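You operate a simulated robot arm through the tools that you are given. There is no shell and no other tool. Be economical: measure what you need, move in short steps, check, and stop when the job is done.

You run a simulated robot arm. Do the job below in one go: nothing can be reset, and whatever is moved stays where it is left.

TASK
Take the short red carton and leave it on the red panel. Take the green stop on the top of the fitting table and put it away on the top of the press table. Put the grey pad on the top of the fitting table away on the bottom shelf of the display table. Take the blue panel and leave it on the top of the fitting table. Fetch the red tip and set it on the second bay from the left. Open the left drawer of the display table, take the blue pad and put it inside and shut the drawer again. Any order will do. Set down upright: short red carton, red tip.

The check looks at the end state, three seconds after you hand in, the way a careful person would. Anything else that was tipped, shoved, dropped, spilled or broken makes it a failure.

THE ROBOT
A 7-joint arm with a vacuum gripper on a trunk, on a base that drives. Base frame: it is fixed to the floor where the robot stands at the start and does not move with it; the origin is under the middle of the robot, x ahead of it, y to its left, z up; the surface under the hand at the start is at about z = 920. Lengths are in mm, angles in degrees, forces in N, time in s.
Its first joint turns from -149.0 to 149.0 degrees. Places, roughly: LT drawer1 [9800, -2700, 600]; blue pad (7x15x3 cm) [9700, -2800, 700]; blue panel (12x10x2 cm) [8100, 500, 600]; bottom shelf of the display table [9800, -3100, 200]; green stop (3x3x4 cm) [3900, -1000, 700]; grey pad (11x5x4 cm) [4000, -800, 700]; left drawer of the display table [9700, -2700, 600]; red panel (12x10x2 cm) [700, 200, 900]; red tip (5x5x5 cm) [9800, -600, 700]; second bay (14x24 cm) [6240, 300, 800]; short red carton [750, 0, 1000]; top of the fitting table [3800, -900, 700]; top of the press table [-500, -5300, 800]. Payload 1.06 kg.
Tool frame: the origin (TCP) lies in the middle of the cups' lips, and z points out of the cups. The gripper has 1 cup of 24 mm across, covering 24 by 24 mm (tool x, y); the bellows give 8 mm. With the vacuum on, a cup seals on a smooth face that it is pressed against (1 to 4 N); it does not hold porous or soft things. The pull reaches 23 N.
Orientation is that of the tool frame in the base frame, as a unit quaternion [x, y, z, w]. With the cups facing straight down, the tool's x points along the base's -x, its y along +y and its z along -z.

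THE INTERFACE
- The arm moves only by the tool send_rows. Its argument "increments" is one flat list of numbers, 7 for each row, row after row: the shift along the tool's x, y, z in mm, then the turn, a rotation vector about the tool's x, y, z in degrees, then the vacuum: 1 switches it on, 0 off. In form: [x, y, z, wx, wy, wz, vac, x, y, z, wx, wy, wz, vac, ...]. A call has 1 to 12 rows; each row is the pose to reach, as a shift and turn from the pose commanded when the call began, along the tool's axes at that moment. A row lasts 0.2 s, in which the tool goes at most 50 mm and 8.6 degrees; a call with a longer step from one row to the next is refused whole, and so is a gripper value outside its range. A pose out of reach is approached as far as the arm can. The call stops where the force on the tool passes 40 N (or 10 N more than at its start, if that is more) or the arm is blocked; 0.2 s more then pass. The pull builds up within a second once a cup has sealed. Time passes only in rows, and 0.2 s behind the last, so rows that repeat a pose give it time. It gives the time, the measured TCP pose, the force on the tool (base axes) and the pull of the vacuum at its end, in the units of the frame above (readings bear some noise), with the torque about the TCP (base axes, N m) and any sound that the robot's microphone picked up.
- Cameras (640 x 400 px; columns grow to the right, rows downward): "scene" is now at [40.6, 158.6, 1568.8]; the picture's right is [-0.11, -0.99, 0.00], its down [-0.63, 0.07, -0.77] and it looks along [0.77, -0.08, -0.63] (base axes); focal length 290 px, centre (320, 200). "wrist" rides on the gripper at [78, 19, -96] in the tool frame; the picture's right is [-0.24, 0.97, 0.00], its down [-0.71, -0.17, -0.69] and it looks along [-0.67, -0.16, 0.73] (tool axes); focal length 243 px, centre (320, 200). There is no depth. A picture from a camera that has moved, and an enlarged one, comes with that camera's place and axes in the base frame and with its lens.
- grab_frame(camera): a new picture of that camera. The clock stands still meanwhile.
- move_column(by): slides the trunk up (or, below 0, down) by that many mm; the arm and the scene camera ride with it, the base frame stays. It gives what a move gives, with no picture.
- steer(legs): drives the robot by 1 to 6 legs, each [ahead, turn to the left] in mm and degrees, along the robot's own axes; the way and the turn of a leg run together, so that a leg with both is an arc; at most 1500 mm and 180 degrees a leg. The arm and the cameras ride along, it lands a little off, and it stops where it bumps. It gives what a move gives.
- aim_head(pan, tilt): turns the head with the scene camera to pan (to the left, within 155 degrees either way) and tilt (down, from -29 to 69), counted from straight ahead of the robot. It gives what a move gives.
- inspect(camera, box): a new picture of the part [left, top, right, bottom] of that camera's present view, enlarged. The clock stands still meanwhile.
- close_job(): hands the job in; it is judged then, once.

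Work in short steps. Places have to be worked out from the pictures, the camera data and where the tool is seen: move nearer, look again, correct. Check each grasp and each placing, and mend what went wrong. You have 207 turns and 180 pictures in all, those below and enlarged ones among them. Switch the vacuum off and draw the arm clear of the work before you hand the job in, unless the task says otherwise; then end with one line.

The tools are called after "Call:" as name(argument=value, ...) on one line, values as JSON. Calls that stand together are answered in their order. send_rows: Moves the arm, as the interface text tells. Its arguments: {"type":"object","properties":{"increments":{"type":"array","items":{"type":"number"}}},"required":["increments"]} The other tools are called the same way: move_column (by) slides the trunk up or down; steer (legs) drives the base; aim_head (pan, tilt) turns the head that bears the scene camera; grab_frame (camera) takes a picture; inspect (camera, box) takes an enlarged picture of a part of a camera's view; close_job () hands the job in.

At the start:

```text
time_s: 0.0
tcp_pos: [606.3, 307.4, 1218.7]
tcp_rot: [0.001, 1.0, 0.0, 0.0]
ft_force: [0.6, 0.9, -0.2]
ft_torque: [-0.01, 0.0, -0.01]
pull: 0.2
trunk travel left (down, up): [-625.0, 85.0]
robot x, y, heading: [-2.2, 0.4, 0.2]
head pan, tilt: [-6.1, 39.3]
```

scene: 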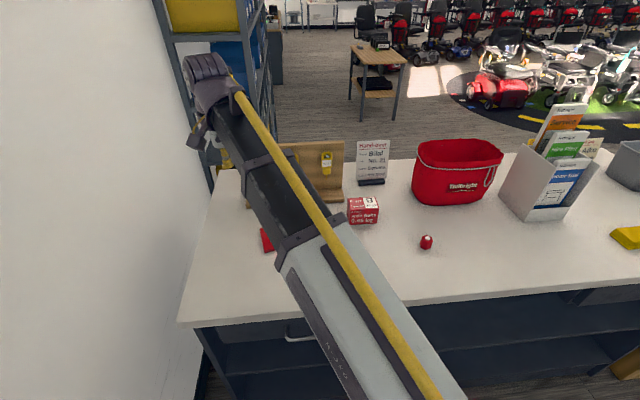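
wrist: 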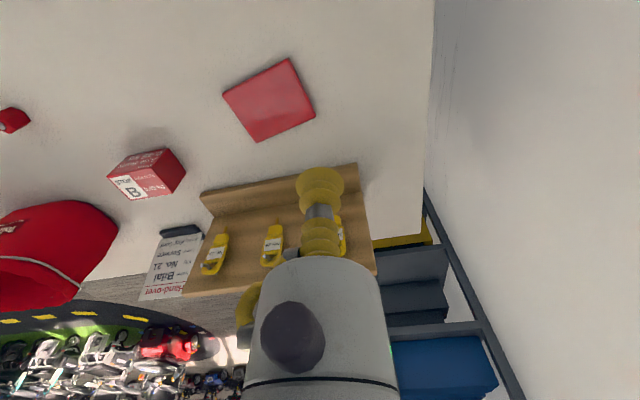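

The carton appears to be at about (720,-40) with its top near z=990, and the panel at about (653,214). I'll enlarge both before moving.

Call:
inspect(camera="scene", box=[240, 130, 440, 260])

Call:
inspect(camera="wrist", box=[80, 40, 340, 220])

```text
3.08 times, centred on (340, 195) of scene
camera zoom: at [40.6, 158.6, 1568.8], right [-0.11, -0.99, 0.0], down [-0.63, 0.07, -0.77], along [0.77, -0.08, -0.63], focal length 893 px, centre (258, 215)
```

zoom: 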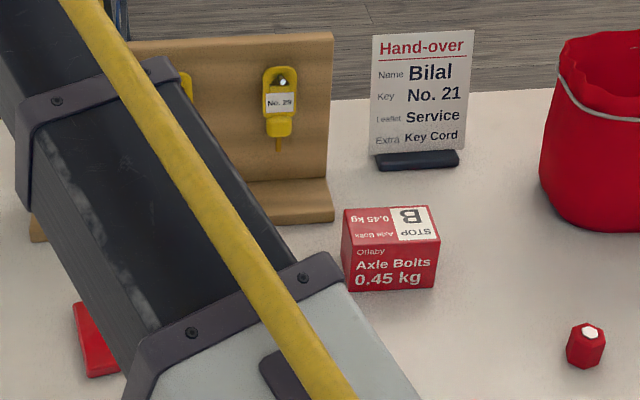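

```text
2.22 times, centred on (210, 130) of wrist
camera zoom: at [527.6, 325.6, 1315.3], right [0.24, 0.97, 0.0], down [0.71, -0.17, 0.69], along [0.67, -0.16, -0.73], focal length 539 px, centre (564, 356)
```

zoom: 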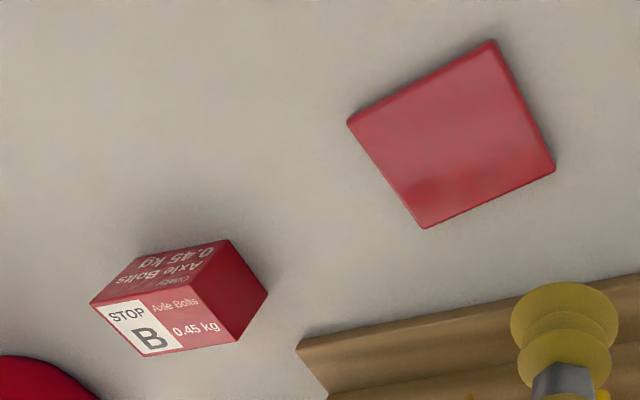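

Both cameras agree that the centre of the carton's top is at about (720,-48,985). I'll move above it.

Call:
send_rows(increments=[-14, -44, 15, 0, 0, 0, 0, -28, -88, 30, 0, 0, 0, 0, -42, -132, 45, 0, 0, 0, 0, -56, -176, 60, 0, 0, 0, 0, -70, -220, 75, 0, 0, 0, 0, -84, -264, 90, 0, 0, 0, 0, -98, -308, 105, 0, 0, 0, 0, -114, -355, 119, 0, 0, 0, 0, -114, -355, 160, 0, 0, 0, 0, -114, -355, 190, 0, 0, 0, 0])

Call:
grab_frame(camera="wrist")

Call:
grab_frame(camera="scene")

```text
refused: row 8 steps farther than a row can; nothing moved
```

```text
175 pictures are left
camera wrist: at [527.6, 325.6, 1315.3], right [0.24, 0.97, 0.0], down [0.71, -0.17, 0.69], along [0.67, -0.16, -0.73], focal length 243 px, centre (320, 200)
```

wrist: 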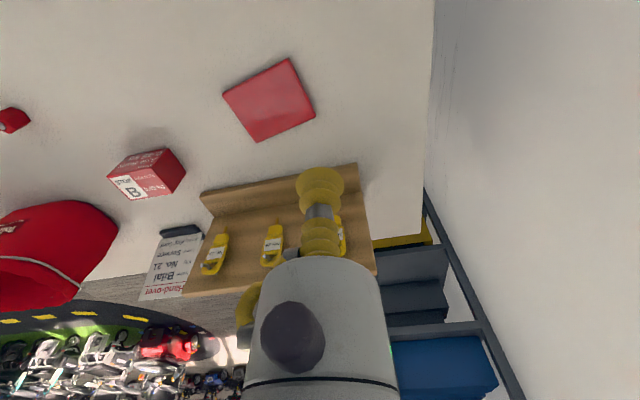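

```text
174 pictures are left
camera scene: at [40.6, 158.6, 1568.8], right [-0.11, -0.99, 0.0], down [-0.63, 0.07, -0.77], along [0.77, -0.08, -0.63], focal length 290 px, centre (320, 200)
```

scene: 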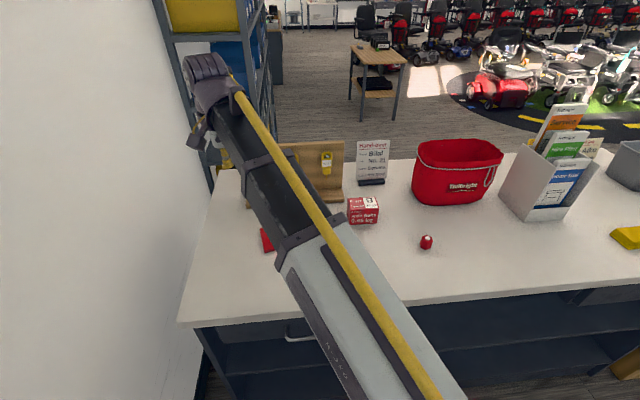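

The call was refused because one step was slightly too long. I'll use smaller steps.

Call:
send_rows(increments=[-13, -40, 13, 0, 0, 0, 0, -26, -80, 26, 0, 0, 0, 0, -39, -120, 39, 0, 0, 0, 0, -52, -160, 52, 0, 0, 0, 0, -65, -200, 65, 0, 0, 0, 0, -78, -240, 78, 0, 0, 0, 0, -91, -280, 91, 0, 0, 0, 0, -104, -320, 104, 0, 0, 0, 0, -114, -355, 119, 0, 0, 0, 0, -114, -355, 155, 0, 0, 0, 0, -114, -355, 185, 0, 0, 0, 0, -114, -355, 185, 0, 0, 0, 0])

Call:
grab_frame(camera="wrist")

```text
time_s: 2.6
tcp_pos: [720.7, -48.0, 1032.8]
tcp_rot: [-0.001, 1.0, 0.0, 0.0]
ft_force: [-0.3, 0.2, -0.7]
ft_torque: [-0.01, -0.01, 0.01]
pull: 0.1
trunk travel left (down, up): [-625.0, 85.0]
robot x, y, heading: [2.3, 3.1, 0.3]
head pan, tilt: [-6.1, 39.3]
```

```text
173 pictures are left
camera wrist: at [642.3, -28.5, 1129.5], right [0.24, 0.97, 0.0], down [0.71, -0.17, 0.69], along [0.67, -0.16, -0.73], focal length 243 px, centre (320, 200)
```

wrist: 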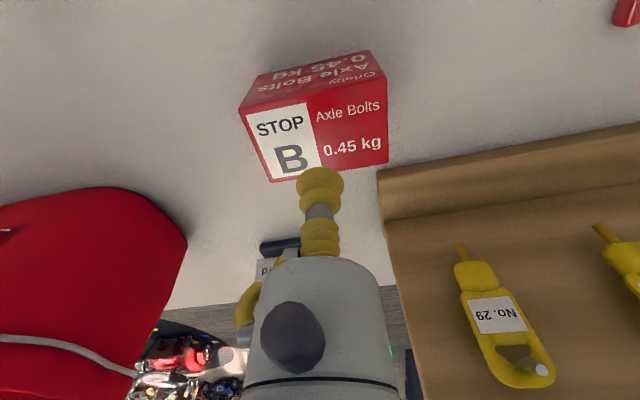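

The predicted contact point is at the middle of the carton's top. I'll descend with the vacuum on.

Call:
send_rows(increments=[0, 0, 30, 0, 0, 0, 1, 0, 0, 42, 0, 0, 0, 1, 0, 0, 46, 0, 0, 0, 1, 0, 0, 49, 0, 0, 0, 1, 0, 0, 51, 0, 0, 0, 1, 0, 0, 51, 0, 0, 0, 1, 0, 0, 51, 0, 0, 0, 1, 0, 0, 51, 0, 0, 0, 1])

```text
time_s: 4.4
tcp_pos: [719.7, -47.0, 982.9]
tcp_rot: [0.0, 1.0, 0.0, 0.0]
ft_force: [5.8, -0.1, 12.7]
ft_torque: [-0.02, 0.03, 0.0]
pull: 22.7
trunk travel left (down, up): [-625.0, 85.0]
robot x, y, heading: [1.6, 2.9, -0.2]
head pan, tilt: [-6.1, 39.3]
```

It has sealed. I'll lift and move over the panel.

Call:
send_rows(increments=[0, 0, -30, 0, 0, 0, 1, 0, 0, -70, 0, 0, 0, 1, 0, 0, -90, 0, 0, 0, 1, 10, 45, -90, 0, 0, 0, 1, 20, 90, -90, 0, 0, 0, 1, 32, 135, -90, 0, 0, 0, 1, 44, 180, -90, 0, 0, 0, 1, 56, 225, -90, 0, 0, 0, 1, 66, 264, -90, 0, 0, 0, 1, 66, 264, -90, 0, 0, 0, 1])

Call:
grab_frame(camera="wrist")

```text
time_s: 6.6
tcp_pos: [653.3, 214.1, 1072.9]
tcp_rot: [0.001, 1.0, 0.0, 0.0]
ft_force: [-0.6, -0.2, -4.2]
ft_torque: [0.0, 0.0, 0.01]
pull: 22.8
trunk travel left (down, up): [-625.0, 85.0]
robot x, y, heading: [0.6, 0.5, 0.0]
head pan, tilt: [-6.1, 39.3]
```

```text
172 pictures are left
camera wrist: at [575.4, 234.1, 1169.8], right [0.24, 0.97, 0.0], down [0.71, -0.17, 0.69], along [0.67, -0.16, -0.73], focal length 243 px, centre (320, 200)
```

wrist: 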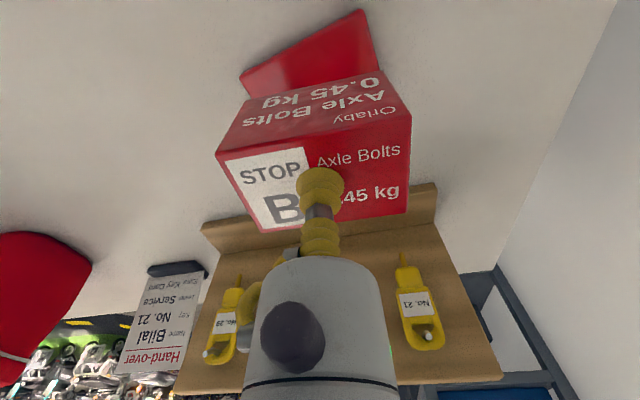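

The carton is over the panel. I'll lower it in small steps.

Call:
send_rows(increments=[0, 2, 40, 0, 0, 0, 1, 0, 2, 58, 0, 0, 0, 1, 0, 2, 62, 0, 0, 0, 1, 0, 2, 65, 0, 0, 0, 1, 0, 2, 65, 0, 0, 0, 1])

Call:
grab_frame(camera="wrist")

```text
time_s: 7.8
tcp_pos: [654.7, 217.2, 1007.6]
tcp_rot: [0.001, 1.0, 0.0, 0.001]
ft_force: [0.2, 0.2, -4.4]
ft_torque: [0.0, 0.0, -0.04]
pull: 23.3
trunk travel left (down, up): [-625.0, 85.0]
robot x, y, heading: [0.7, -0.6, -0.0]
head pan, tilt: [-6.1, 39.3]
```

```text
171 pictures are left
camera wrist: at [575.8, 236.4, 1104.5], right [0.24, 0.97, 0.0], down [0.71, -0.17, 0.68], along [0.67, -0.16, -0.73], focal length 243 px, centre (320, 200)
```

wrist: 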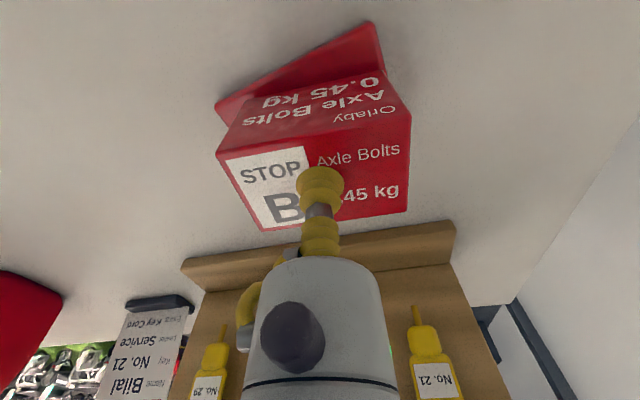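

There's no contact yet, as the load is still the weight alone. I'll go lower.

Call:
send_rows(increments=[0, 0, 2, 0, 0, 0, 1, 0, 0, 4, 0, 0, 0, 1, 0, 0, 6, 0, 0, 0, 1, 0, 0, 6, 0, 0, 0, 1])

```text
time_s: 8.8
tcp_pos: [653.6, 217.4, 1001.5]
tcp_rot: [0.0, 1.0, 0.0, 0.0]
ft_force: [1.0, 0.1, -4.0]
ft_torque: [0.0, 0.05, -0.01]
pull: 22.9
trunk travel left (down, up): [-625.0, 85.0]
robot x, y, heading: [-2.8, 3.2, 0.2]
head pan, tilt: [-6.1, 39.3]
```

Call:
send_rows(increments=[0, 0, 2, 0, 0, 0, 1, 0, 0, 4, 0, 0, 0, 1, 0, 0, 4, 0, 0, 0, 1])

```text
time_s: 9.6
tcp_pos: [655.6, 217.7, 998.8]
tcp_rot: [0.001, 1.0, 0.0, 0.001]
ft_force: [3.1, 0.9, 12.0]
ft_torque: [0.0, 0.03, 0.01]
pull: 22.5
trunk travel left (down, up): [-625.0, 85.0]
robot x, y, heading: [2.0, -5.9, 0.1]
head pan, tilt: [-6.1, 39.3]
```

Contact is made at z≈999. I'll release and lift slowly, then check.

Call:
send_rows(increments=[0, 0, -1, 0, 0, 0, 0, 0, 0, -1, 0, 0, 0, 0, 0, 0, -1, 0, 0, 0, 0, 0, 0, -1, 0, 0, 0, 0, 0, 0, -6, 0, 0, 0, 0, 0, 0, -40, 0, 0, 0, 0, 0, 0, -80, 0, 0, 0, 0, 30, 0, -120, 0, 0, 0, 0, 60, 0, -150, 0, 0, 0, 0, 60, 0, -150, 0, 0, 0, 0])

Call:
grab_frame(camera="wrist")

```text
time_s: 11.8
tcp_pos: [592.7, 217.0, 1147.7]
tcp_rot: [0.0, 1.0, 0.0, 0.0]
ft_force: [-1.1, 0.7, -0.1]
ft_torque: [-0.01, -0.04, -0.02]
pull: 0.1
trunk travel left (down, up): [-625.0, 85.0]
robot x, y, heading: [-3.6, -0.8, -0.1]
head pan, tilt: [-6.1, 39.3]
```

```text
170 pictures are left
camera wrist: at [514.8, 236.5, 1244.7], right [0.24, 0.97, 0.0], down [0.71, -0.17, 0.68], along [0.67, -0.16, -0.73], focal length 243 px, centre (320, 200)
```

wrist: 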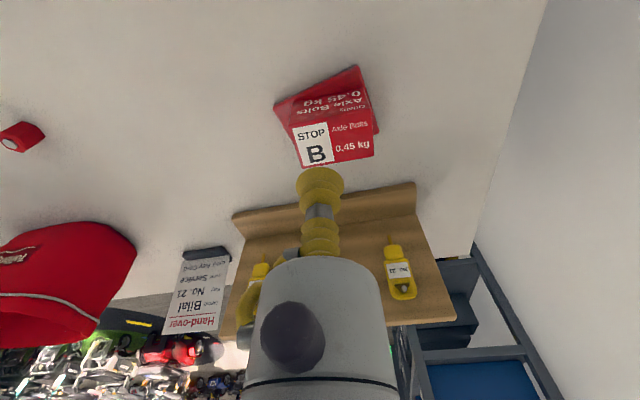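

The carton stands on the panel. Next I'll look around to plan the driving route.

Call:
aim_head(pan=-60, tilt=20)

Call:
grab_frame(camera="scene")

Call:
aim_head(pan=-15, tilt=15)

Call:
grab_frame(camera="scene")

Call:
aim_head(pan=-130, tilt=20)

Call:
grab_frame(camera="scene")

```text
time_s: 13.0
tcp_pos: [592.6, 216.2, 1148.8]
tcp_rot: [0.001, 1.0, 0.001, 0.0]
ft_force: [-0.3, 0.2, 0.2]
ft_torque: [-0.01, 0.0, -0.02]
pull: 0.1
trunk travel left (down, up): [-625.0, 85.0]
robot x, y, heading: [-2.6, -1.0, -0.2]
head pan, tilt: [-60.0, 20.0]
```

```text
169 pictures are left
camera scene: at [2.2, 87.0, 1599.2], right [-0.87, -0.5, 0.0], down [-0.17, 0.3, -0.94], along [0.47, -0.81, -0.34], focal length 290 px, centre (320, 200)
```

scene: 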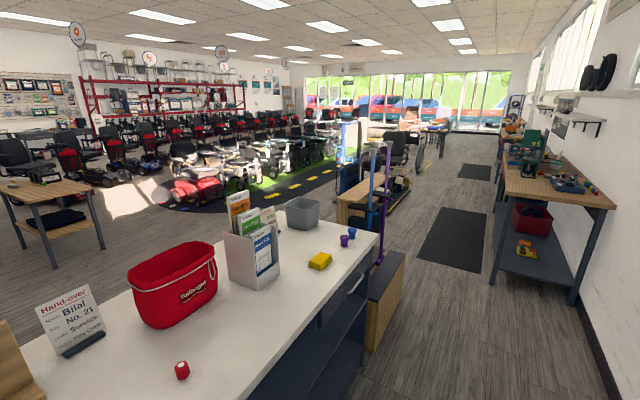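

```text
time_s: 14.2
tcp_pos: [593.3, 217.3, 1147.6]
tcp_rot: [0.0, 1.0, -0.001, 0.0]
ft_force: [0.4, -0.5, -0.6]
ft_torque: [-0.01, -0.01, 0.01]
pull: 0.0
trunk travel left (down, up): [-625.0, 85.0]
robot x, y, heading: [1.2, 2.5, -0.1]
head pan, tilt: [-15.0, 15.0]
```

```text
168 pictures are left
camera scene: at [45.8, 143.4, 1607.3], right [-0.26, -0.97, 0.0], down [-0.25, 0.07, -0.97], along [0.93, -0.25, -0.26], focal length 290 px, centre (320, 200)
```

scene: 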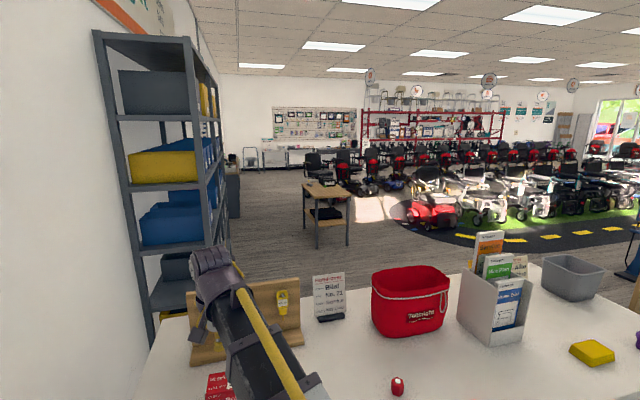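

```text
time_s: 16.1
tcp_pos: [593.4, 218.1, 1148.5]
tcp_rot: [0.0, 1.0, -0.001, -0.001]
ft_force: [0.2, 0.5, 0.7]
ft_torque: [0.01, -0.02, 0.0]
pull: 0.0
trunk travel left (down, up): [-625.0, 85.0]
robot x, y, heading: [-3.1, 0.7, -0.0]
head pan, tilt: [-130.0, 20.0]
```

```text
167 pictures are left
camera scene: at [-104.2, 96.3, 1599.2], right [-0.77, 0.64, 0.0], down [0.22, 0.26, -0.94], along [-0.6, -0.72, -0.34], focal length 290 px, centre (320, 200)
```

scene: 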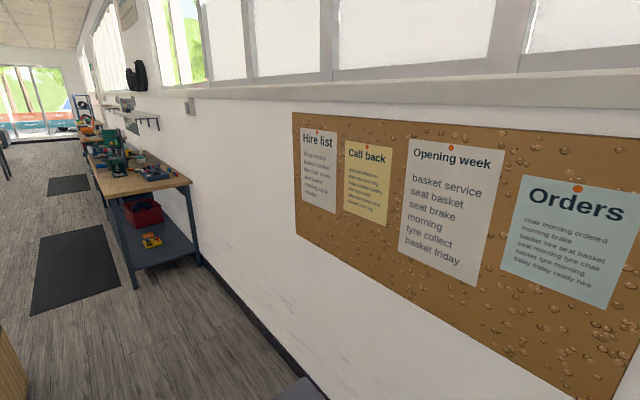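

I need to travel down the corridor to my right and around the end of the bench. First I'll tuck the arm high and close.

Call:
send_rows(increments=[14, -27, -31, 0, 0, 0, 0, 28, -54, -62, 0, 0, 0, 0, 42, -81, -94, 0, 0, 0, 0, 56, -108, -126, 0, 0, 0, 0, 70, -135, -157, 0, 0, 0, 0, 84, -162, -189, 0, 0, 0, 0, 98, -190, -220, 0, 0, 0, 0, 113, -217, -252, 0, 0, 0, 0])

Call:
aim_head(pan=-95, tilt=30)

Call:
grab_frame(camera="scene")

```text
time_s: 17.1
tcp_pos: [573.1, 124.9, 1208.0]
tcp_rot: [0.009, 1.0, 0.006, 0.016]
ft_force: [0.0, 13.3, -2.6]
ft_torque: [-1.59, -0.23, -1.32]
pull: 0.1
out of reach, approached as far as the arm can: row 2, 3, 4, 5
trunk travel left (down, up): [-625.0, 85.0]
robot x, y, heading: [0.0, 0.1, -0.1]
head pan, tilt: [-130.0, 20.0]
stopped in row 5: the force on the tool passed its limit at 58 N (the readings are from after the stop); the commanded pose is now the measured one
```

```text
time_s: 18.1
tcp_pos: [572.2, 124.9, 1208.2]
tcp_rot: [0.008, 1.0, 0.006, 0.016]
ft_force: [-1.7, 23.8, -8.1]
ft_torque: [-2.88, -0.88, -2.29]
pull: 0.1
trunk travel left (down, up): [-625.0, 85.0]
robot x, y, heading: [-1.4, -0.7, 0.1]
head pan, tilt: [-95.0, 30.0]
```

```text
166 pictures are left
camera scene: at [-52.3, 77.5, 1583.2], right [-1.0, 0.09, 0.0], down [0.04, 0.5, -0.87], along [-0.08, -0.86, -0.5], focal length 290 px, centre (320, 200)
```

scene: 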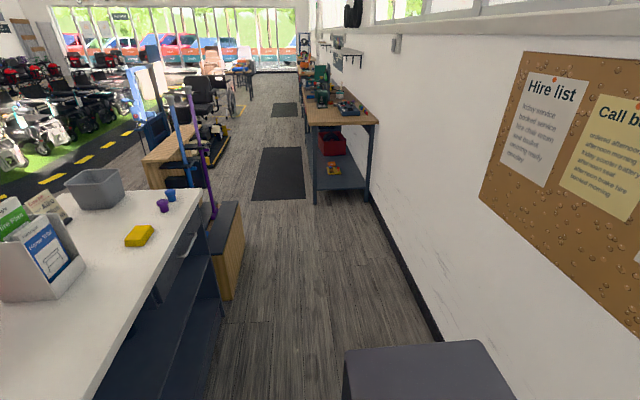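

The force is still 24 N, so something is touching, perhaps the arm folding onto itself. I'll look before moving.

Call:
grab_frame(camera="wrist")

Call:
aim_head(pan=0, tilt=45)

Call:
grab_frame(camera="scene")

```text
165 pictures are left
camera wrist: at [492.4, 144.0, 1302.5], right [0.25, 0.97, 0.02], down [0.68, -0.19, 0.71], along [0.69, -0.16, -0.71], focal length 243 px, centre (320, 200)
```

wrist: 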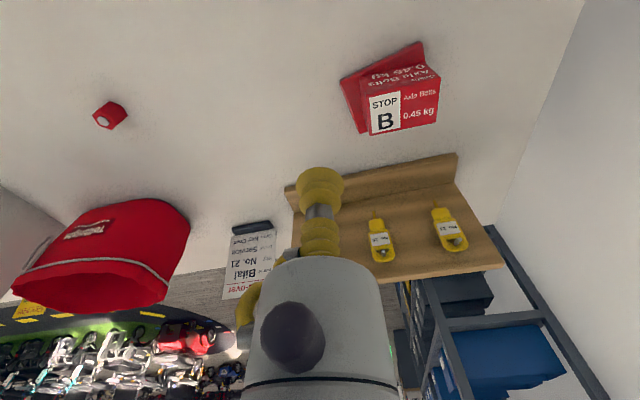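

```text
time_s: 19.8
tcp_pos: [572.9, 124.9, 1209.2]
tcp_rot: [0.008, 1.0, 0.006, 0.016]
ft_force: [-2.3, 24.6, -7.8]
ft_torque: [-2.92, -0.93, -2.34]
pull: 0.0
trunk travel left (down, up): [-625.0, 85.0]
robot x, y, heading: [2.2, 2.2, -0.0]
head pan, tilt: [0.0, 45.0]
```

```text
164 pictures are left
camera scene: at [37.0, 167.6, 1560.5], right [0.0, -1.0, 0.0], down [-0.71, 0.0, -0.71], along [0.71, 0.0, -0.71], focal length 290 px, centre (320, 200)
```

scene: 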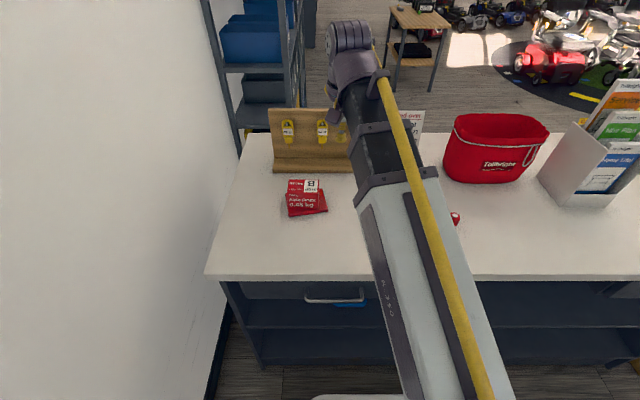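

Nothing outside is touching, so it is a self-contact. I'll back off along the way I came.

Call:
send_rows(increments=[-15, 27, 20, 0, 0, 0, 0, -30, 54, 40, 0, 0, 0, 0, -50, 54, 60, 0, 0, 0, 0])

Call:
inspect(camera="scene", box=[250, 160, 370, 235])

```text
time_s: 20.6
tcp_pos: [625.9, 178.9, 1150.0]
tcp_rot: [0.008, 1.0, 0.005, 0.016]
ft_force: [-0.6, -0.2, -0.4]
ft_torque: [-0.02, 0.03, 0.01]
pull: 0.0
trunk travel left (down, up): [-625.0, 85.0]
robot x, y, heading: [1.2, 0.6, 0.1]
head pan, tilt: [0.0, 45.0]
```

```text
5.33 times, centred on (310, 198) of scene
camera zoom: at [37.0, 167.8, 1560.5], right [0.0, -1.0, 0.0], down [-0.71, 0.0, -0.71], along [0.71, 0.0, -0.71], focal length 1548 px, centre (373, 213)
```

zoom: 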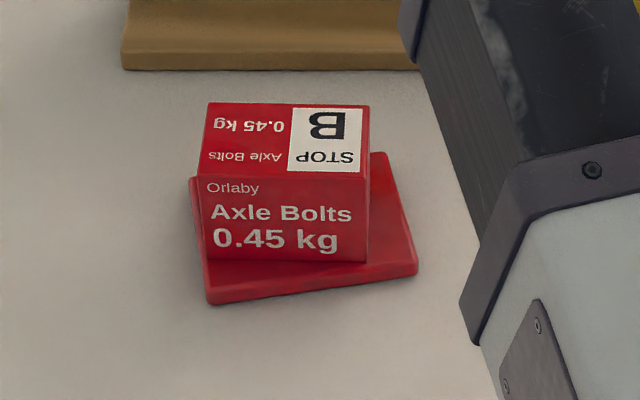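

The carton rests fully on the panel. I'll centre the arm ahead, level the tool and raise the trunk for driving.

Call:
send_rows(increments=[-5, -45, 0, 0.2, 0.6, -0.3, 0, -15, -90, 0, 0.4, 1.2, -0.6, 0, -25, -135, 0, 0.57, 1.83, -0.92, 0, -35, -180, 0, 0.57, 1.83, -0.92, 0, -35, -180, 0, 0.57, 1.83, -0.92, 0])

Call:
move_column(by=80)

Call:
aim_head(pan=-95, tilt=60)

Call:
grab_frame(camera="scene")

```text
time_s: 21.8
tcp_pos: [658.8, -3.0, 1149.3]
tcp_rot: [-0.001, 1.0, 0.0, 0.0]
ft_force: [0.4, -0.9, -0.4]
ft_torque: [0.03, -0.02, 0.0]
pull: 0.1
trunk travel left (down, up): [-625.0, 85.0]
robot x, y, heading: [-0.4, 4.7, -0.0]
head pan, tilt: [0.0, 45.0]
```

```text
time_s: 23.0
tcp_pos: [658.2, -2.1, 1229.1]
tcp_rot: [-0.001, 1.0, -0.001, 0.0]
ft_force: [-0.3, 0.2, -0.2]
ft_torque: [0.02, -0.04, 0.0]
pull: 0.0
trunk travel left (down, up): [-705.0, 5.0]
robot x, y, heading: [-0.3, -2.4, 0.1]
head pan, tilt: [0.0, 45.0]
```

```text
time_s: 24.7
tcp_pos: [657.7, -2.5, 1228.6]
tcp_rot: [-0.001, 1.0, -0.001, 0.0]
ft_force: [-0.1, 0.9, -0.1]
ft_torque: [0.01, 0.01, 0.0]
pull: 0.0
trunk travel left (down, up): [-705.0, 5.0]
robot x, y, heading: [-1.9, 1.5, -0.0]
head pan, tilt: [-95.0, 60.0]
```

```text
162 pictures are left
camera scene: at [-50.1, 101.2, 1621.1], right [-1.0, 0.09, 0.0], down [0.07, 0.86, -0.5], along [-0.04, -0.5, -0.87], focal length 290 px, centre (320, 200)
```

scene: 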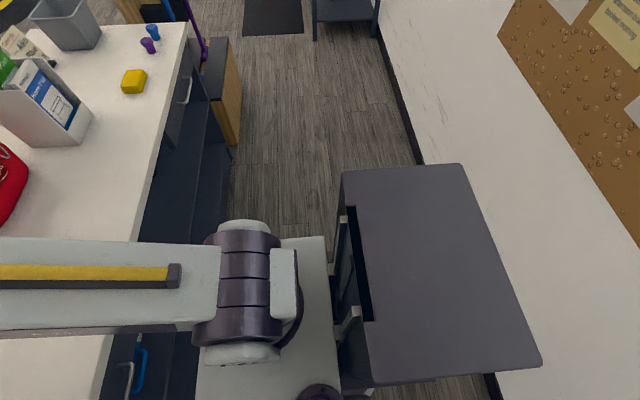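

The grey box is the robot's own trunk body, and there's room to turn in place. I'll turn right and drive down the corridor, then look for the way onto the shop floor.

Call:
steer(legs=[[0, -90], [1300, 0]])

Call:
aim_head(pan=35, tilt=25)

Call:
grab_frame(camera="scene")

```text
time_s: 35.2
tcp_pos: [-17.7, -1972.6, 1230.1]
tcp_rot: [0.709, 0.705, 0.0, 0.001]
ft_force: [0.5, 0.0, 0.7]
ft_torque: [0.01, -0.01, -0.02]
pull: 0.1
trunk travel left (down, up): [-705.0, 5.0]
robot x, y, heading: [-10.9, -1314.2, -90.4]
head pan, tilt: [-95.0, 60.0]
```

```text
time_s: 37.3
tcp_pos: [-18.8, -1973.9, 1229.9]
tcp_rot: [0.709, 0.705, 0.0, -0.001]
ft_force: [0.1, 0.1, -0.2]
ft_torque: [-0.04, 0.01, -0.01]
pull: 0.0
trunk travel left (down, up): [-705.0, 5.0]
robot x, y, heading: [-11.8, -1312.8, -90.3]
head pan, tilt: [35.0, 25.0]
```

```text
161 pictures are left
camera scene: at [211.9, -1349.9, 1671.1], right [-0.82, -0.57, 0.0], down [-0.24, 0.35, -0.91], along [0.51, -0.75, -0.42], focal length 290 px, centre (320, 200)
```

scene: 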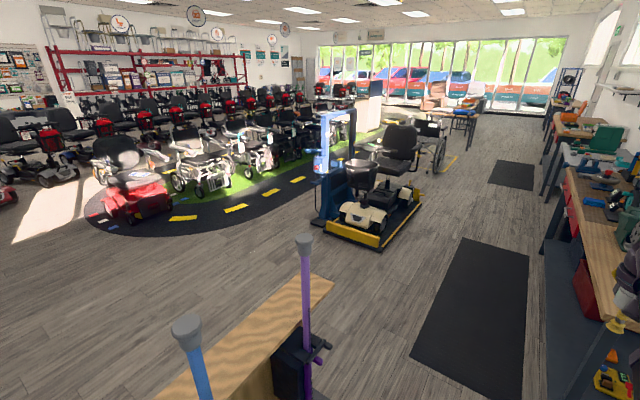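

There's open floor past the counter end near y≈-2260, with a lift platform further on near y≈-3800. I'll go straight on, then take a left arc into the gap.

Call:
steer(legs=[[740, 0], [1100, 90]])

Call:
aim_head(pan=25, tilt=20)

Call:
grab_frame(camera="scene")

```text
time_s: 46.5
tcp_pos: [1336.1, -2789.7, 1228.4]
tcp_rot: [0.01, 1.0, 0.0, -0.001]
ft_force: [0.0, -0.5, 0.2]
ft_torque: [-0.03, -0.02, 0.0]
pull: 0.0
trunk travel left (down, up): [-705.0, 5.0]
robot x, y, heading: [678.1, -2771.8, -1.5]
head pan, tilt: [35.0, 25.0]
cut short: leg 2
```

```text
time_s: 47.3
tcp_pos: [1334.6, -2789.4, 1229.1]
tcp_rot: [0.01, 1.0, 0.0, 0.001]
ft_force: [-0.4, 0.0, 0.4]
ft_torque: [0.02, 0.01, 0.02]
pull: 0.1
trunk travel left (down, up): [-705.0, 5.0]
robot x, y, heading: [675.3, -2772.7, -1.3]
head pan, tilt: [25.0, 20.0]
```

```text
160 pictures are left
camera scene: at [721.3, -2567.6, 1679.2], right [0.4, -0.92, 0.0], down [-0.31, -0.14, -0.94], along [0.86, 0.38, -0.34], focal length 290 px, centre (320, 200)
```

scene: 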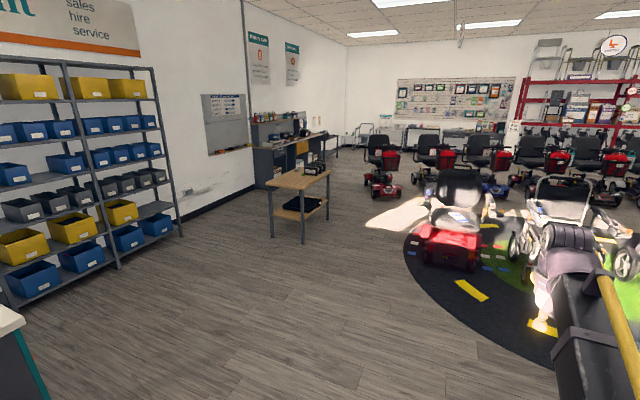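

The arc was cut short right at its end. I'll look at my left and rear to see whether anything was touched.

Call:
aim_head(pan=95, tilt=50)

Call:
grab_frame(camera="scene")

Call:
aim_head(pan=150, tilt=35)

Call:
grab_frame(camera="scene")

```text
time_s: 48.7
tcp_pos: [1334.5, -2789.0, 1228.6]
tcp_rot: [0.009, 1.0, 0.0, 0.0]
ft_force: [0.5, 0.0, -0.9]
ft_torque: [-0.01, 0.02, -0.01]
pull: 0.0
trunk travel left (down, up): [-705.0, 5.0]
robot x, y, heading: [677.5, -2771.3, -1.4]
head pan, tilt: [95.0, 50.0]
```

```text
159 pictures are left
camera scene: at [631.2, -2528.1, 1633.6], right [1.0, 0.06, 0.0], down [0.05, -0.76, -0.64], along [-0.04, 0.64, -0.77], focal length 290 px, centre (320, 200)
```

scene: 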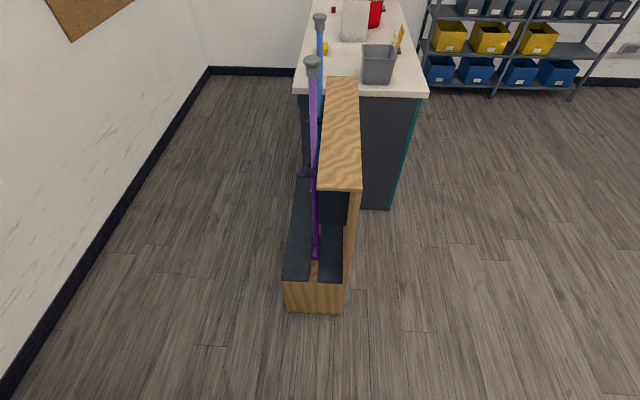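

```text
time_s: 49.9
tcp_pos: [1334.6, -2789.7, 1229.8]
tcp_rot: [0.009, 1.0, 0.0, 0.0]
ft_force: [0.8, -0.4, -0.3]
ft_torque: [0.0, 0.02, -0.02]
pull: 0.1
trunk travel left (down, up): [-705.0, 5.0]
robot x, y, heading: [674.9, -2773.3, -1.3]
head pan, tilt: [150.0, 35.0]
```

```text
158 pictures are left
camera scene: at [560.9, -2559.0, 1655.3], right [0.52, 0.85, 0.0], down [0.49, -0.3, -0.82], along [-0.7, 0.43, -0.57], focal length 290 px, centre (320, 200)
```

scene: 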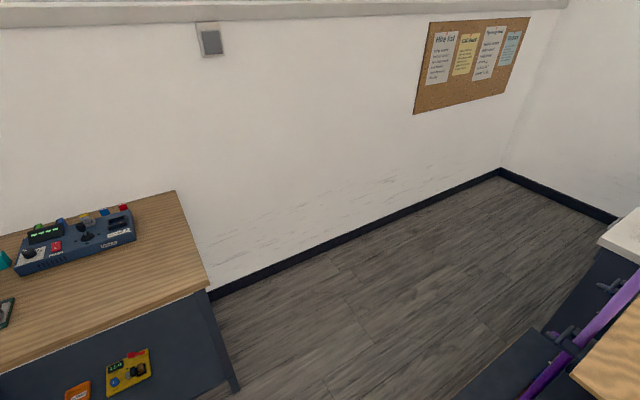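

Nothing was disturbed. The fitting table occupies x≈3490–4240, y≈-1125..-690, so I'll approach it from the south side, facing +y.

Call:
steer(legs=[[0, 21.0], [1500, 0], [1500, 0], [476, 0], [0, 70.4]])

Call:
aim_head(pan=0, tilt=45)

Call:
grab_frame(camera="scene")

Call:
grab_frame(camera="wrist")

```text
time_s: 71.0
tcp_pos: [3882.0, -903.0, 1229.4]
tcp_rot: [0.725, -0.689, 0.0, 0.0]
ft_force: [-0.3, 0.1, 0.9]
ft_torque: [-0.02, 0.05, -0.02]
pull: 0.0
trunk travel left (down, up): [-705.0, 5.0]
robot x, y, heading: [3911.6, -1559.3, 92.2]
head pan, tilt: [150.0, 35.0]
```

```text
time_s: 73.3
tcp_pos: [3881.6, -902.2, 1228.9]
tcp_rot: [0.725, -0.688, 0.0, 0.0]
ft_force: [-0.9, 0.2, -0.8]
ft_torque: [0.02, 0.02, 0.01]
pull: 0.0
trunk travel left (down, up): [-705.0, 5.0]
robot x, y, heading: [3908.1, -1561.6, 92.8]
head pan, tilt: [0.0, 45.0]
```

```text
157 pictures are left
camera scene: at [3741.2, -1534.4, 1640.5], right [1.0, 0.05, 0.0], down [0.03, -0.71, -0.71], along [-0.03, 0.71, -0.71], focal length 290 px, centre (320, 200)
```

scene: 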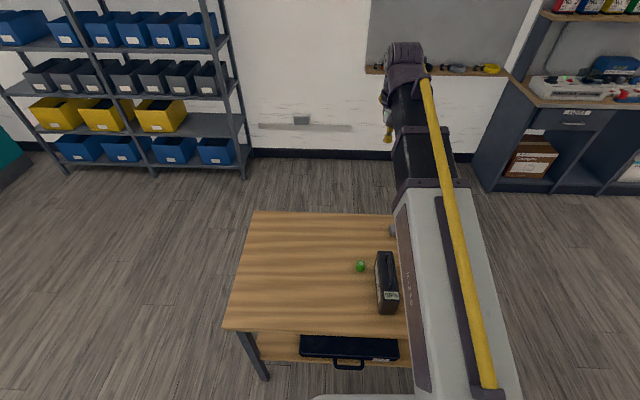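

```text
156 pictures are left
camera wrist: at [3867.5, -981.6, 1325.3], right [-0.98, 0.19, 0.0], down [0.14, 0.72, 0.69], along [0.13, 0.67, -0.73], focal length 243 px, centre (320, 200)
```

wrist: 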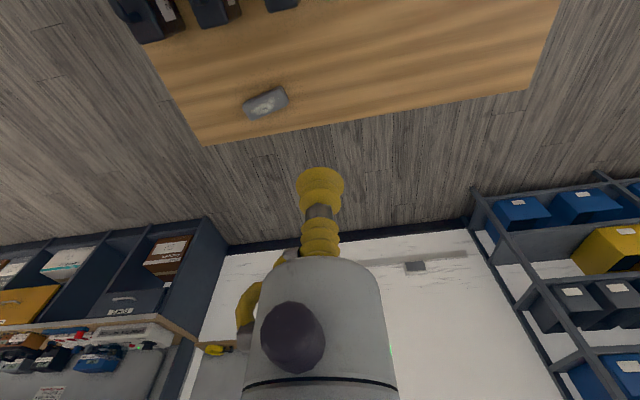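

The grey pad is at about (4040,-784) and the stop at about (3863,-961). I'll lower the trunk, move over the pad and look closer.

Call:
move_column(by=-300)

Call:
send_rows(increments=[-27, -40, 0, 0, 0, 0, 0, -54, -80, 0, 0, 0, 0, 0, -81, -120, 0, 0, 0, 0, 0, -110, -164, 0, 0, 0, 0, 0, -110, -164, 40, 0, 0, 0, 0, -110, -164, 40, 0, 0, 0, 0])

Call:
grab_frame(camera="wrist")

Call:
grab_frame(camera="scene")

```text
time_s: 76.3
tcp_pos: [3882.4, -902.9, 927.9]
tcp_rot: [0.725, -0.689, 0.0, 0.0]
ft_force: [0.1, -0.8, -0.3]
ft_torque: [0.01, 0.02, -0.01]
pull: 0.0
trunk travel left (down, up): [-405.0, 305.0]
robot x, y, heading: [3911.6, -1559.1, 92.5]
head pan, tilt: [0.0, 45.0]
```

```text
refused: row 4 steps farther than a row can; nothing moved
```

```text
155 pictures are left
camera wrist: at [3867.5, -981.6, 1025.4], right [-0.98, 0.19, 0.0], down [0.14, 0.72, 0.69], along [0.13, 0.67, -0.73], focal length 243 px, centre (320, 200)
```

wrist: 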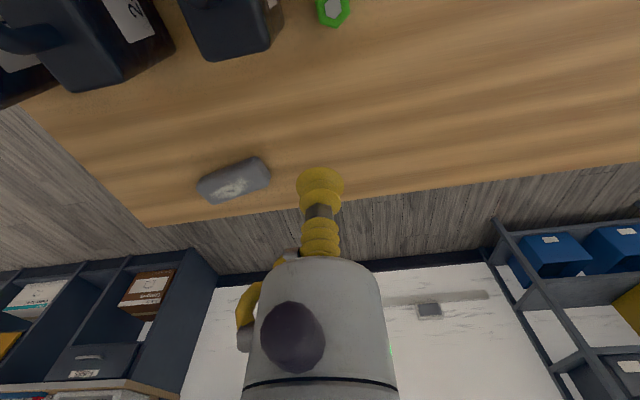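

```text
154 pictures are left
camera scene: at [3741.3, -1534.4, 1340.6], right [1.0, 0.05, 0.0], down [0.03, -0.71, -0.71], along [-0.03, 0.71, -0.71], focal length 290 px, centre (320, 200)
```

scene: 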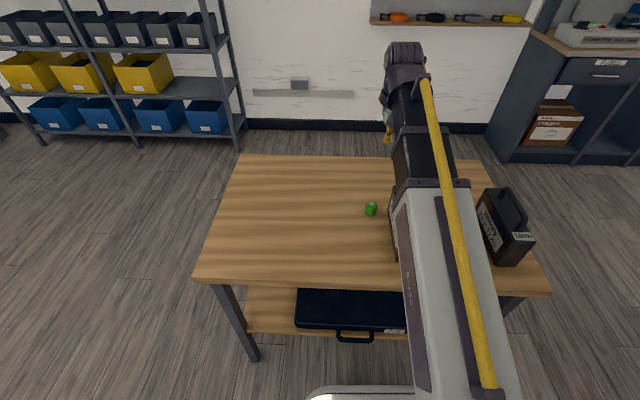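

A row stepped too far. I'll redo it with smaller steps to (4042,-779); the pad's top is at z≈727.

Call:
send_rows(increments=[-23, -33, 0, 0, 0, 0, 0, -46, -66, 0, 0, 0, 0, 0, -69, -100, 0, 0, 0, 0, 0, -92, -133, 0, 0, 0, 0, 0, -115, -166, 0, 0, 0, 0, 0, -115, -166, 40, 0, 0, 0, 0, -115, -166, 80, 0, 0, 0, 0, -115, -166, 80, 0, 0, 0, 0])

Call:
grab_frame(camera="wrist")

```text
time_s: 78.1
tcp_pos: [4042.0, -779.3, 849.7]
tcp_rot: [0.725, -0.689, 0.0, -0.001]
ft_force: [-0.3, 0.3, -0.4]
ft_torque: [0.01, -0.01, 0.0]
pull: 0.0
trunk travel left (down, up): [-405.0, 305.0]
robot x, y, heading: [3913.2, -1560.2, 92.7]
head pan, tilt: [0.0, 45.0]
```

```text
153 pictures are left
camera wrist: at [4027.5, -858.5, 945.3], right [-0.98, 0.19, 0.0], down [0.14, 0.72, 0.69], along [0.13, 0.67, -0.73], focal length 243 px, centre (320, 200)
```

wrist: 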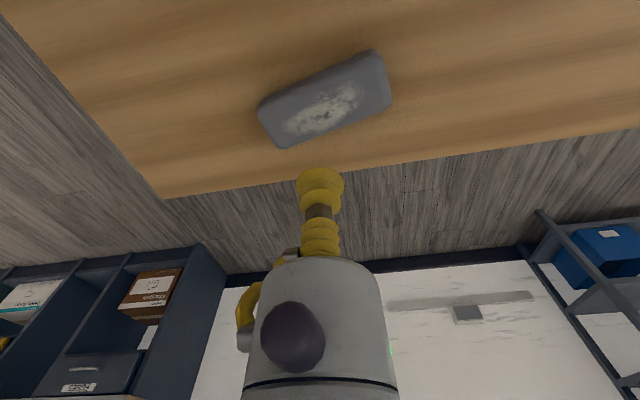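

The pad is centred under the cup. I'll descend with the vacuum on.

Call:
send_rows(increments=[0, 0, 45, 0, 0, 0, 1, 0, 0, 90, 0, 0, 0, 1, 0, 0, 110, 0, 0, 0, 1, 0, 0, 116, 0, 0, 0, 1, 0, 0, 120, 0, 0, 0, 1, 0, 0, 123, 0, 0, 0, 1, 0, 0, 123, 0, 0, 0, 1, 0, 0, 123, 0, 0, 0, 1])

```text
time_s: 79.0
tcp_pos: [4042.5, -779.7, 742.7]
tcp_rot: [0.725, -0.689, -0.004, -0.004]
ft_force: [-1.3, -4.7, 25.9]
ft_torque: [-0.03, 0.03, -0.03]
pull: 22.5
trunk travel left (down, up): [-405.0, 305.0]
robot x, y, heading: [3913.5, -1559.2, 92.6]
head pan, tilt: [0.0, 45.0]
stopped in row 4: the force on the tool passed its limit at 48 N (the readings are from after the stop); the commanded pose is now the measured one
```

It has sealed, with the top at about z=745. I'll lift and return to the travel pose.

Call:
send_rows(increments=[0, 0, -15, 0, 0, 0, 1, 0, 0, -50, 0, 0, 0, 1, 0, 0, -95, 0, 0, 0, 1, 0, 0, -140, 0, 0, 0, 1, 23, 33, -180, 0, 0, 0, 1, 46, 66, -190, 0, 0, 0, 1, 69, 100, -190, 0, 0, 0, 1, 92, 133, -190, 0, 0, 0, 1, 115, 166, -190, 0, 0, 0, 1])

Call:
grab_frame(camera="wrist")

Call:
grab_frame(camera="scene")

```text
refused: row 5 steps farther than a row can; nothing moved
```

```text
152 pictures are left
camera wrist: at [4027.4, -859.8, 838.4], right [-0.98, 0.19, 0.0], down [0.13, 0.71, 0.69], along [0.13, 0.68, -0.72], focal length 243 px, centre (320, 200)
```

wrist: 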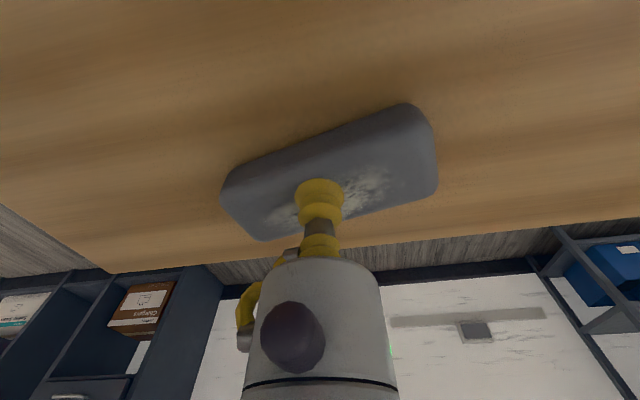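

```text
151 pictures are left
camera scene: at [3740.8, -1537.2, 1340.8], right [1.0, 0.05, 0.0], down [0.03, -0.7, -0.71], along [-0.03, 0.71, -0.71], focal length 290 px, centre (320, 200)
```

scene: 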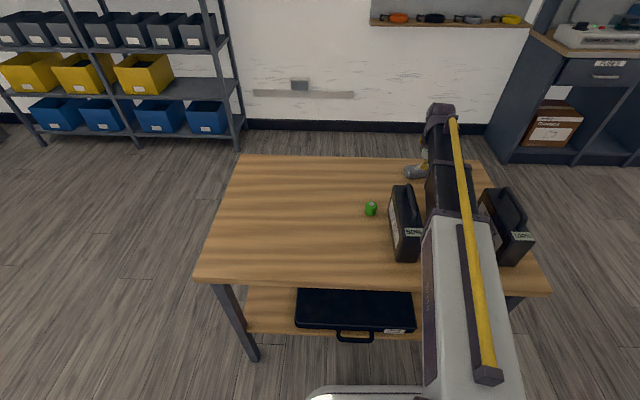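

I'll lift with the trunk, clear of the cases, and then centre the arm.

Call:
move_column(by=300)

Call:
send_rows(increments=[23, 33, -15, 0, 0, 0, 1, 46, 66, -30, 0, 0, 0, 1, 69, 100, -45, 0, 0, 0, 1, 92, 133, -60, 0, 0, 0, 1, 115, 166, -75, 0, 0, 0, 1, 115, 166, -110, 0, 0, 0, 1, 115, 166, -150, 0, 0, 0, 1, 115, 166, -180, 0, 0, 0, 1])

Call:
aim_head(pan=-90, tilt=15)

Call:
grab_frame(camera="scene")

```text
time_s: 82.0
tcp_pos: [4042.9, -778.1, 1038.4]
tcp_rot: [0.724, -0.689, -0.002, -0.004]
ft_force: [-0.6, 0.1, -1.3]
ft_torque: [0.04, 0.01, 0.01]
pull: 22.9
trunk travel left (down, up): [-705.0, 5.0]
robot x, y, heading: [3914.4, -1557.4, 92.8]
head pan, tilt: [0.0, 45.0]
```

```text
time_s: 83.8
tcp_pos: [3881.9, -903.7, 1218.7]
tcp_rot: [0.725, -0.689, -0.001, -0.002]
ft_force: [-0.7, 0.3, -0.7]
ft_torque: [-0.03, -0.01, 0.01]
pull: 23.0
trunk travel left (down, up): [-705.0, 5.0]
robot x, y, heading: [3912.2, -1556.8, 92.5]
head pan, tilt: [0.0, 45.0]
```

```text
time_s: 85.5
tcp_pos: [3882.1, -902.9, 1217.9]
tcp_rot: [0.724, -0.69, -0.001, -0.003]
ft_force: [-0.6, -0.9, -0.7]
ft_torque: [0.04, 0.02, 0.02]
pull: 23.0
trunk travel left (down, up): [-705.0, 5.0]
robot x, y, heading: [3912.9, -1560.1, 92.9]
head pan, tilt: [-90.0, 15.0]
```

```text
150 pictures are left
camera scene: at [3838.2, -1611.3, 1687.3], right [0.05, -1.0, 0.0], down [-0.26, -0.01, -0.97], along [0.96, 0.04, -0.26], focal length 290 px, centre (320, 200)
```

scene: 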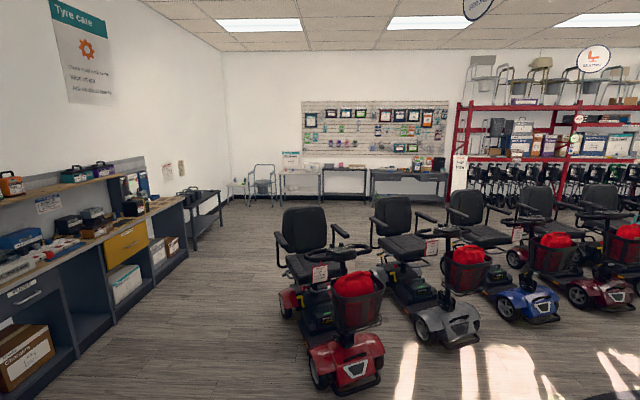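

The display table is the dark one on the far wall, at x≈9770 and y≈-3100. I'll drive east, clear of the fitting table and the scooter, along y≈-450.

Call:
steer(legs=[[0, -92.8], [690, 0], [0, 48], [1490, 0], [0, -48], [1500, 0]])

Call:
aim_head(pan=-35, tilt=20)

Call:
grab_frame(camera="scene")

```text
time_s: 111.5
tcp_pos: [7768.9, -531.4, 1218.8]
tcp_rot: [0.009, 1.0, -0.001, 0.004]
ft_force: [0.5, 0.5, -1.1]
ft_torque: [-0.01, -0.01, 0.0]
pull: 22.6
trunk travel left (down, up): [-705.0, 5.0]
robot x, y, heading: [7109.5, -518.4, -1.4]
head pan, tilt: [-90.0, 15.0]
```

```text
time_s: 112.8
tcp_pos: [7769.0, -531.7, 1218.5]
tcp_rot: [0.009, 1.0, -0.001, 0.003]
ft_force: [-0.7, -0.8, -0.8]
ft_torque: [0.03, -0.01, 0.02]
pull: 23.0
trunk travel left (down, up): [-705.0, 5.0]
robot x, y, heading: [7113.3, -517.1, -1.3]
head pan, tilt: [-35.0, 20.0]
```

```text
149 pictures are left
camera scene: at [7145.5, -404.1, 1679.2], right [-0.59, -0.81, 0.0], down [-0.28, 0.2, -0.94], along [0.76, -0.56, -0.34], focal length 290 px, centre (320, 200)
```

scene: 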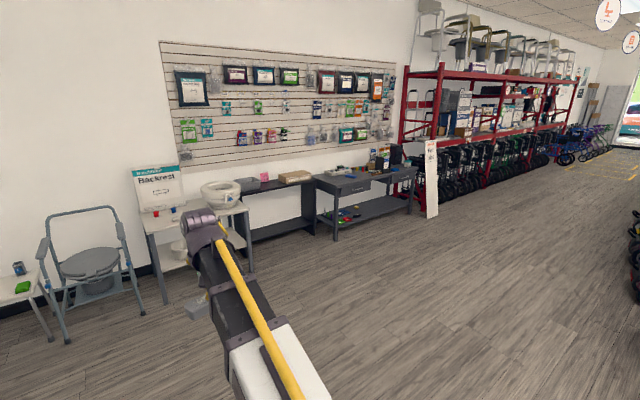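

The display table's front legs are at x≈9600, running from y≈-2450 to -3970. I'll drive to about (8850,-2750) facing it.

Call:
steer(legs=[[0, -50.7], [1415, 0], [1415, 0], [0, 52]])

Call:
aim_head(pan=-15, tilt=45)

Call:
grab_frame(camera="scene")

```text
time_s: 131.0
tcp_pos: [9523.2, -2744.8, 1218.5]
tcp_rot: [0.007, 1.0, -0.002, 0.003]
ft_force: [-0.1, -0.6, -0.8]
ft_torque: [0.0, 0.0, 0.01]
pull: 22.5
trunk travel left (down, up): [-705.0, 5.0]
robot x, y, heading: [8864.0, -2729.8, -1.2]
head pan, tilt: [-35.0, 20.0]
```

```text
time_s: 131.9
tcp_pos: [9523.8, -2744.0, 1217.5]
tcp_rot: [0.007, 1.0, -0.001, 0.003]
ft_force: [-0.6, 0.7, -0.7]
ft_torque: [-0.01, -0.01, -0.02]
pull: 22.8
trunk travel left (down, up): [-705.0, 5.0]
robot x, y, heading: [8863.1, -2733.8, -1.3]
head pan, tilt: [-15.0, 45.0]
```

```text
148 pictures are left
camera scene: at [8902.4, -2587.2, 1640.6], right [-0.28, -0.96, 0.0], down [-0.68, 0.2, -0.71], along [0.68, -0.2, -0.71], focal length 290 px, centre (320, 200)
```

scene: 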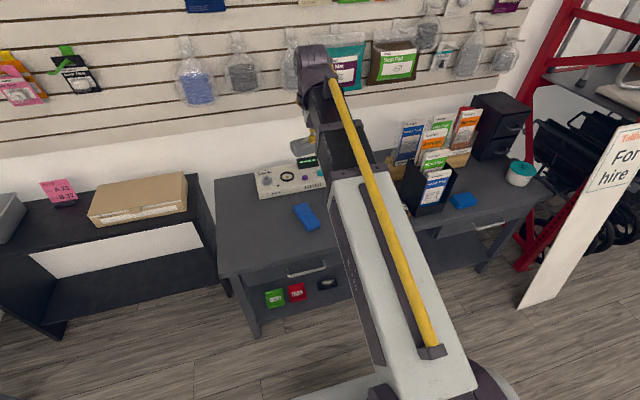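

I can see the drawers, the blue pad and the bottom shelf. I'll back up and lower the trunk to see into the shelf.

Call:
steer(legs=[[-350, 0]])

Call:
move_column(by=-650)

Call:
aim_head(pan=-10, tilt=30)

Call:
grab_frame(camera="scene")

Call:
grab_frame(camera="wrist")

```text
time_s: 134.2
tcp_pos: [9174.1, -2736.8, 1218.4]
tcp_rot: [0.005, 1.0, -0.001, 0.004]
ft_force: [-0.2, -0.5, -1.0]
ft_torque: [0.0, 0.0, -0.03]
pull: 23.1
trunk travel left (down, up): [-705.0, 5.0]
robot x, y, heading: [8516.5, -2728.9, -1.0]
head pan, tilt: [-15.0, 45.0]
```

```text
refused: -650 is not a number from -400 to 400
```

```text
time_s: 135.0
tcp_pos: [9174.0, -2736.9, 1217.7]
tcp_rot: [0.006, 1.0, -0.001, 0.004]
ft_force: [-0.8, -0.1, -1.3]
ft_torque: [-0.01, -0.01, 0.03]
pull: 22.9
trunk travel left (down, up): [-705.0, 5.0]
robot x, y, heading: [8517.6, -2730.5, -1.0]
head pan, tilt: [-10.0, 30.0]
```

```text
147 pictures are left
camera scene: at [8564.1, -2575.8, 1663.1], right [-0.19, -0.98, 0.0], down [-0.49, 0.1, -0.87], along [0.85, -0.16, -0.5], focal length 290 px, centre (320, 200)
```

scene: 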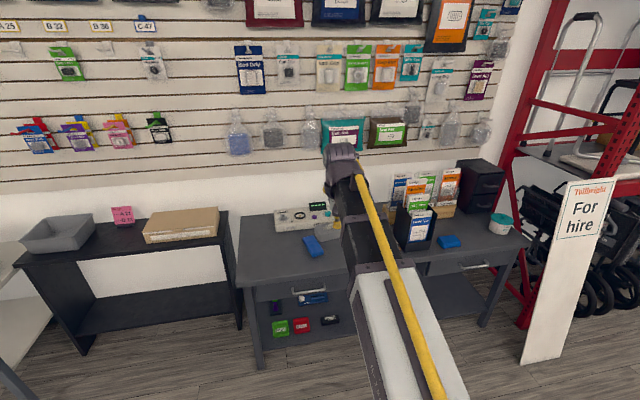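

```text
146 pictures are left
camera wrist: at [9096.3, -2716.9, 1314.0], right [0.25, 0.97, 0.0], down [0.7, -0.18, 0.69], along [0.67, -0.17, -0.72], focal length 243 px, centre (320, 200)
```

wrist: 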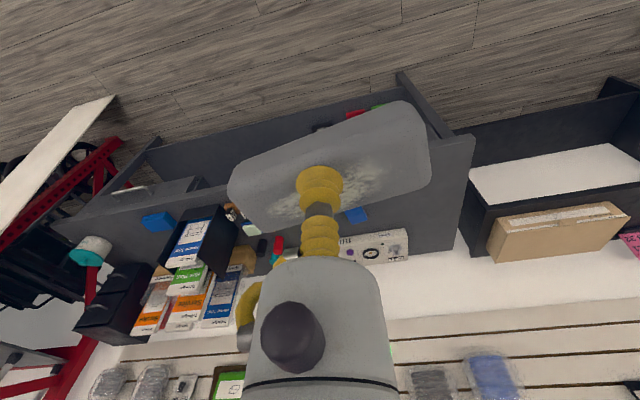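

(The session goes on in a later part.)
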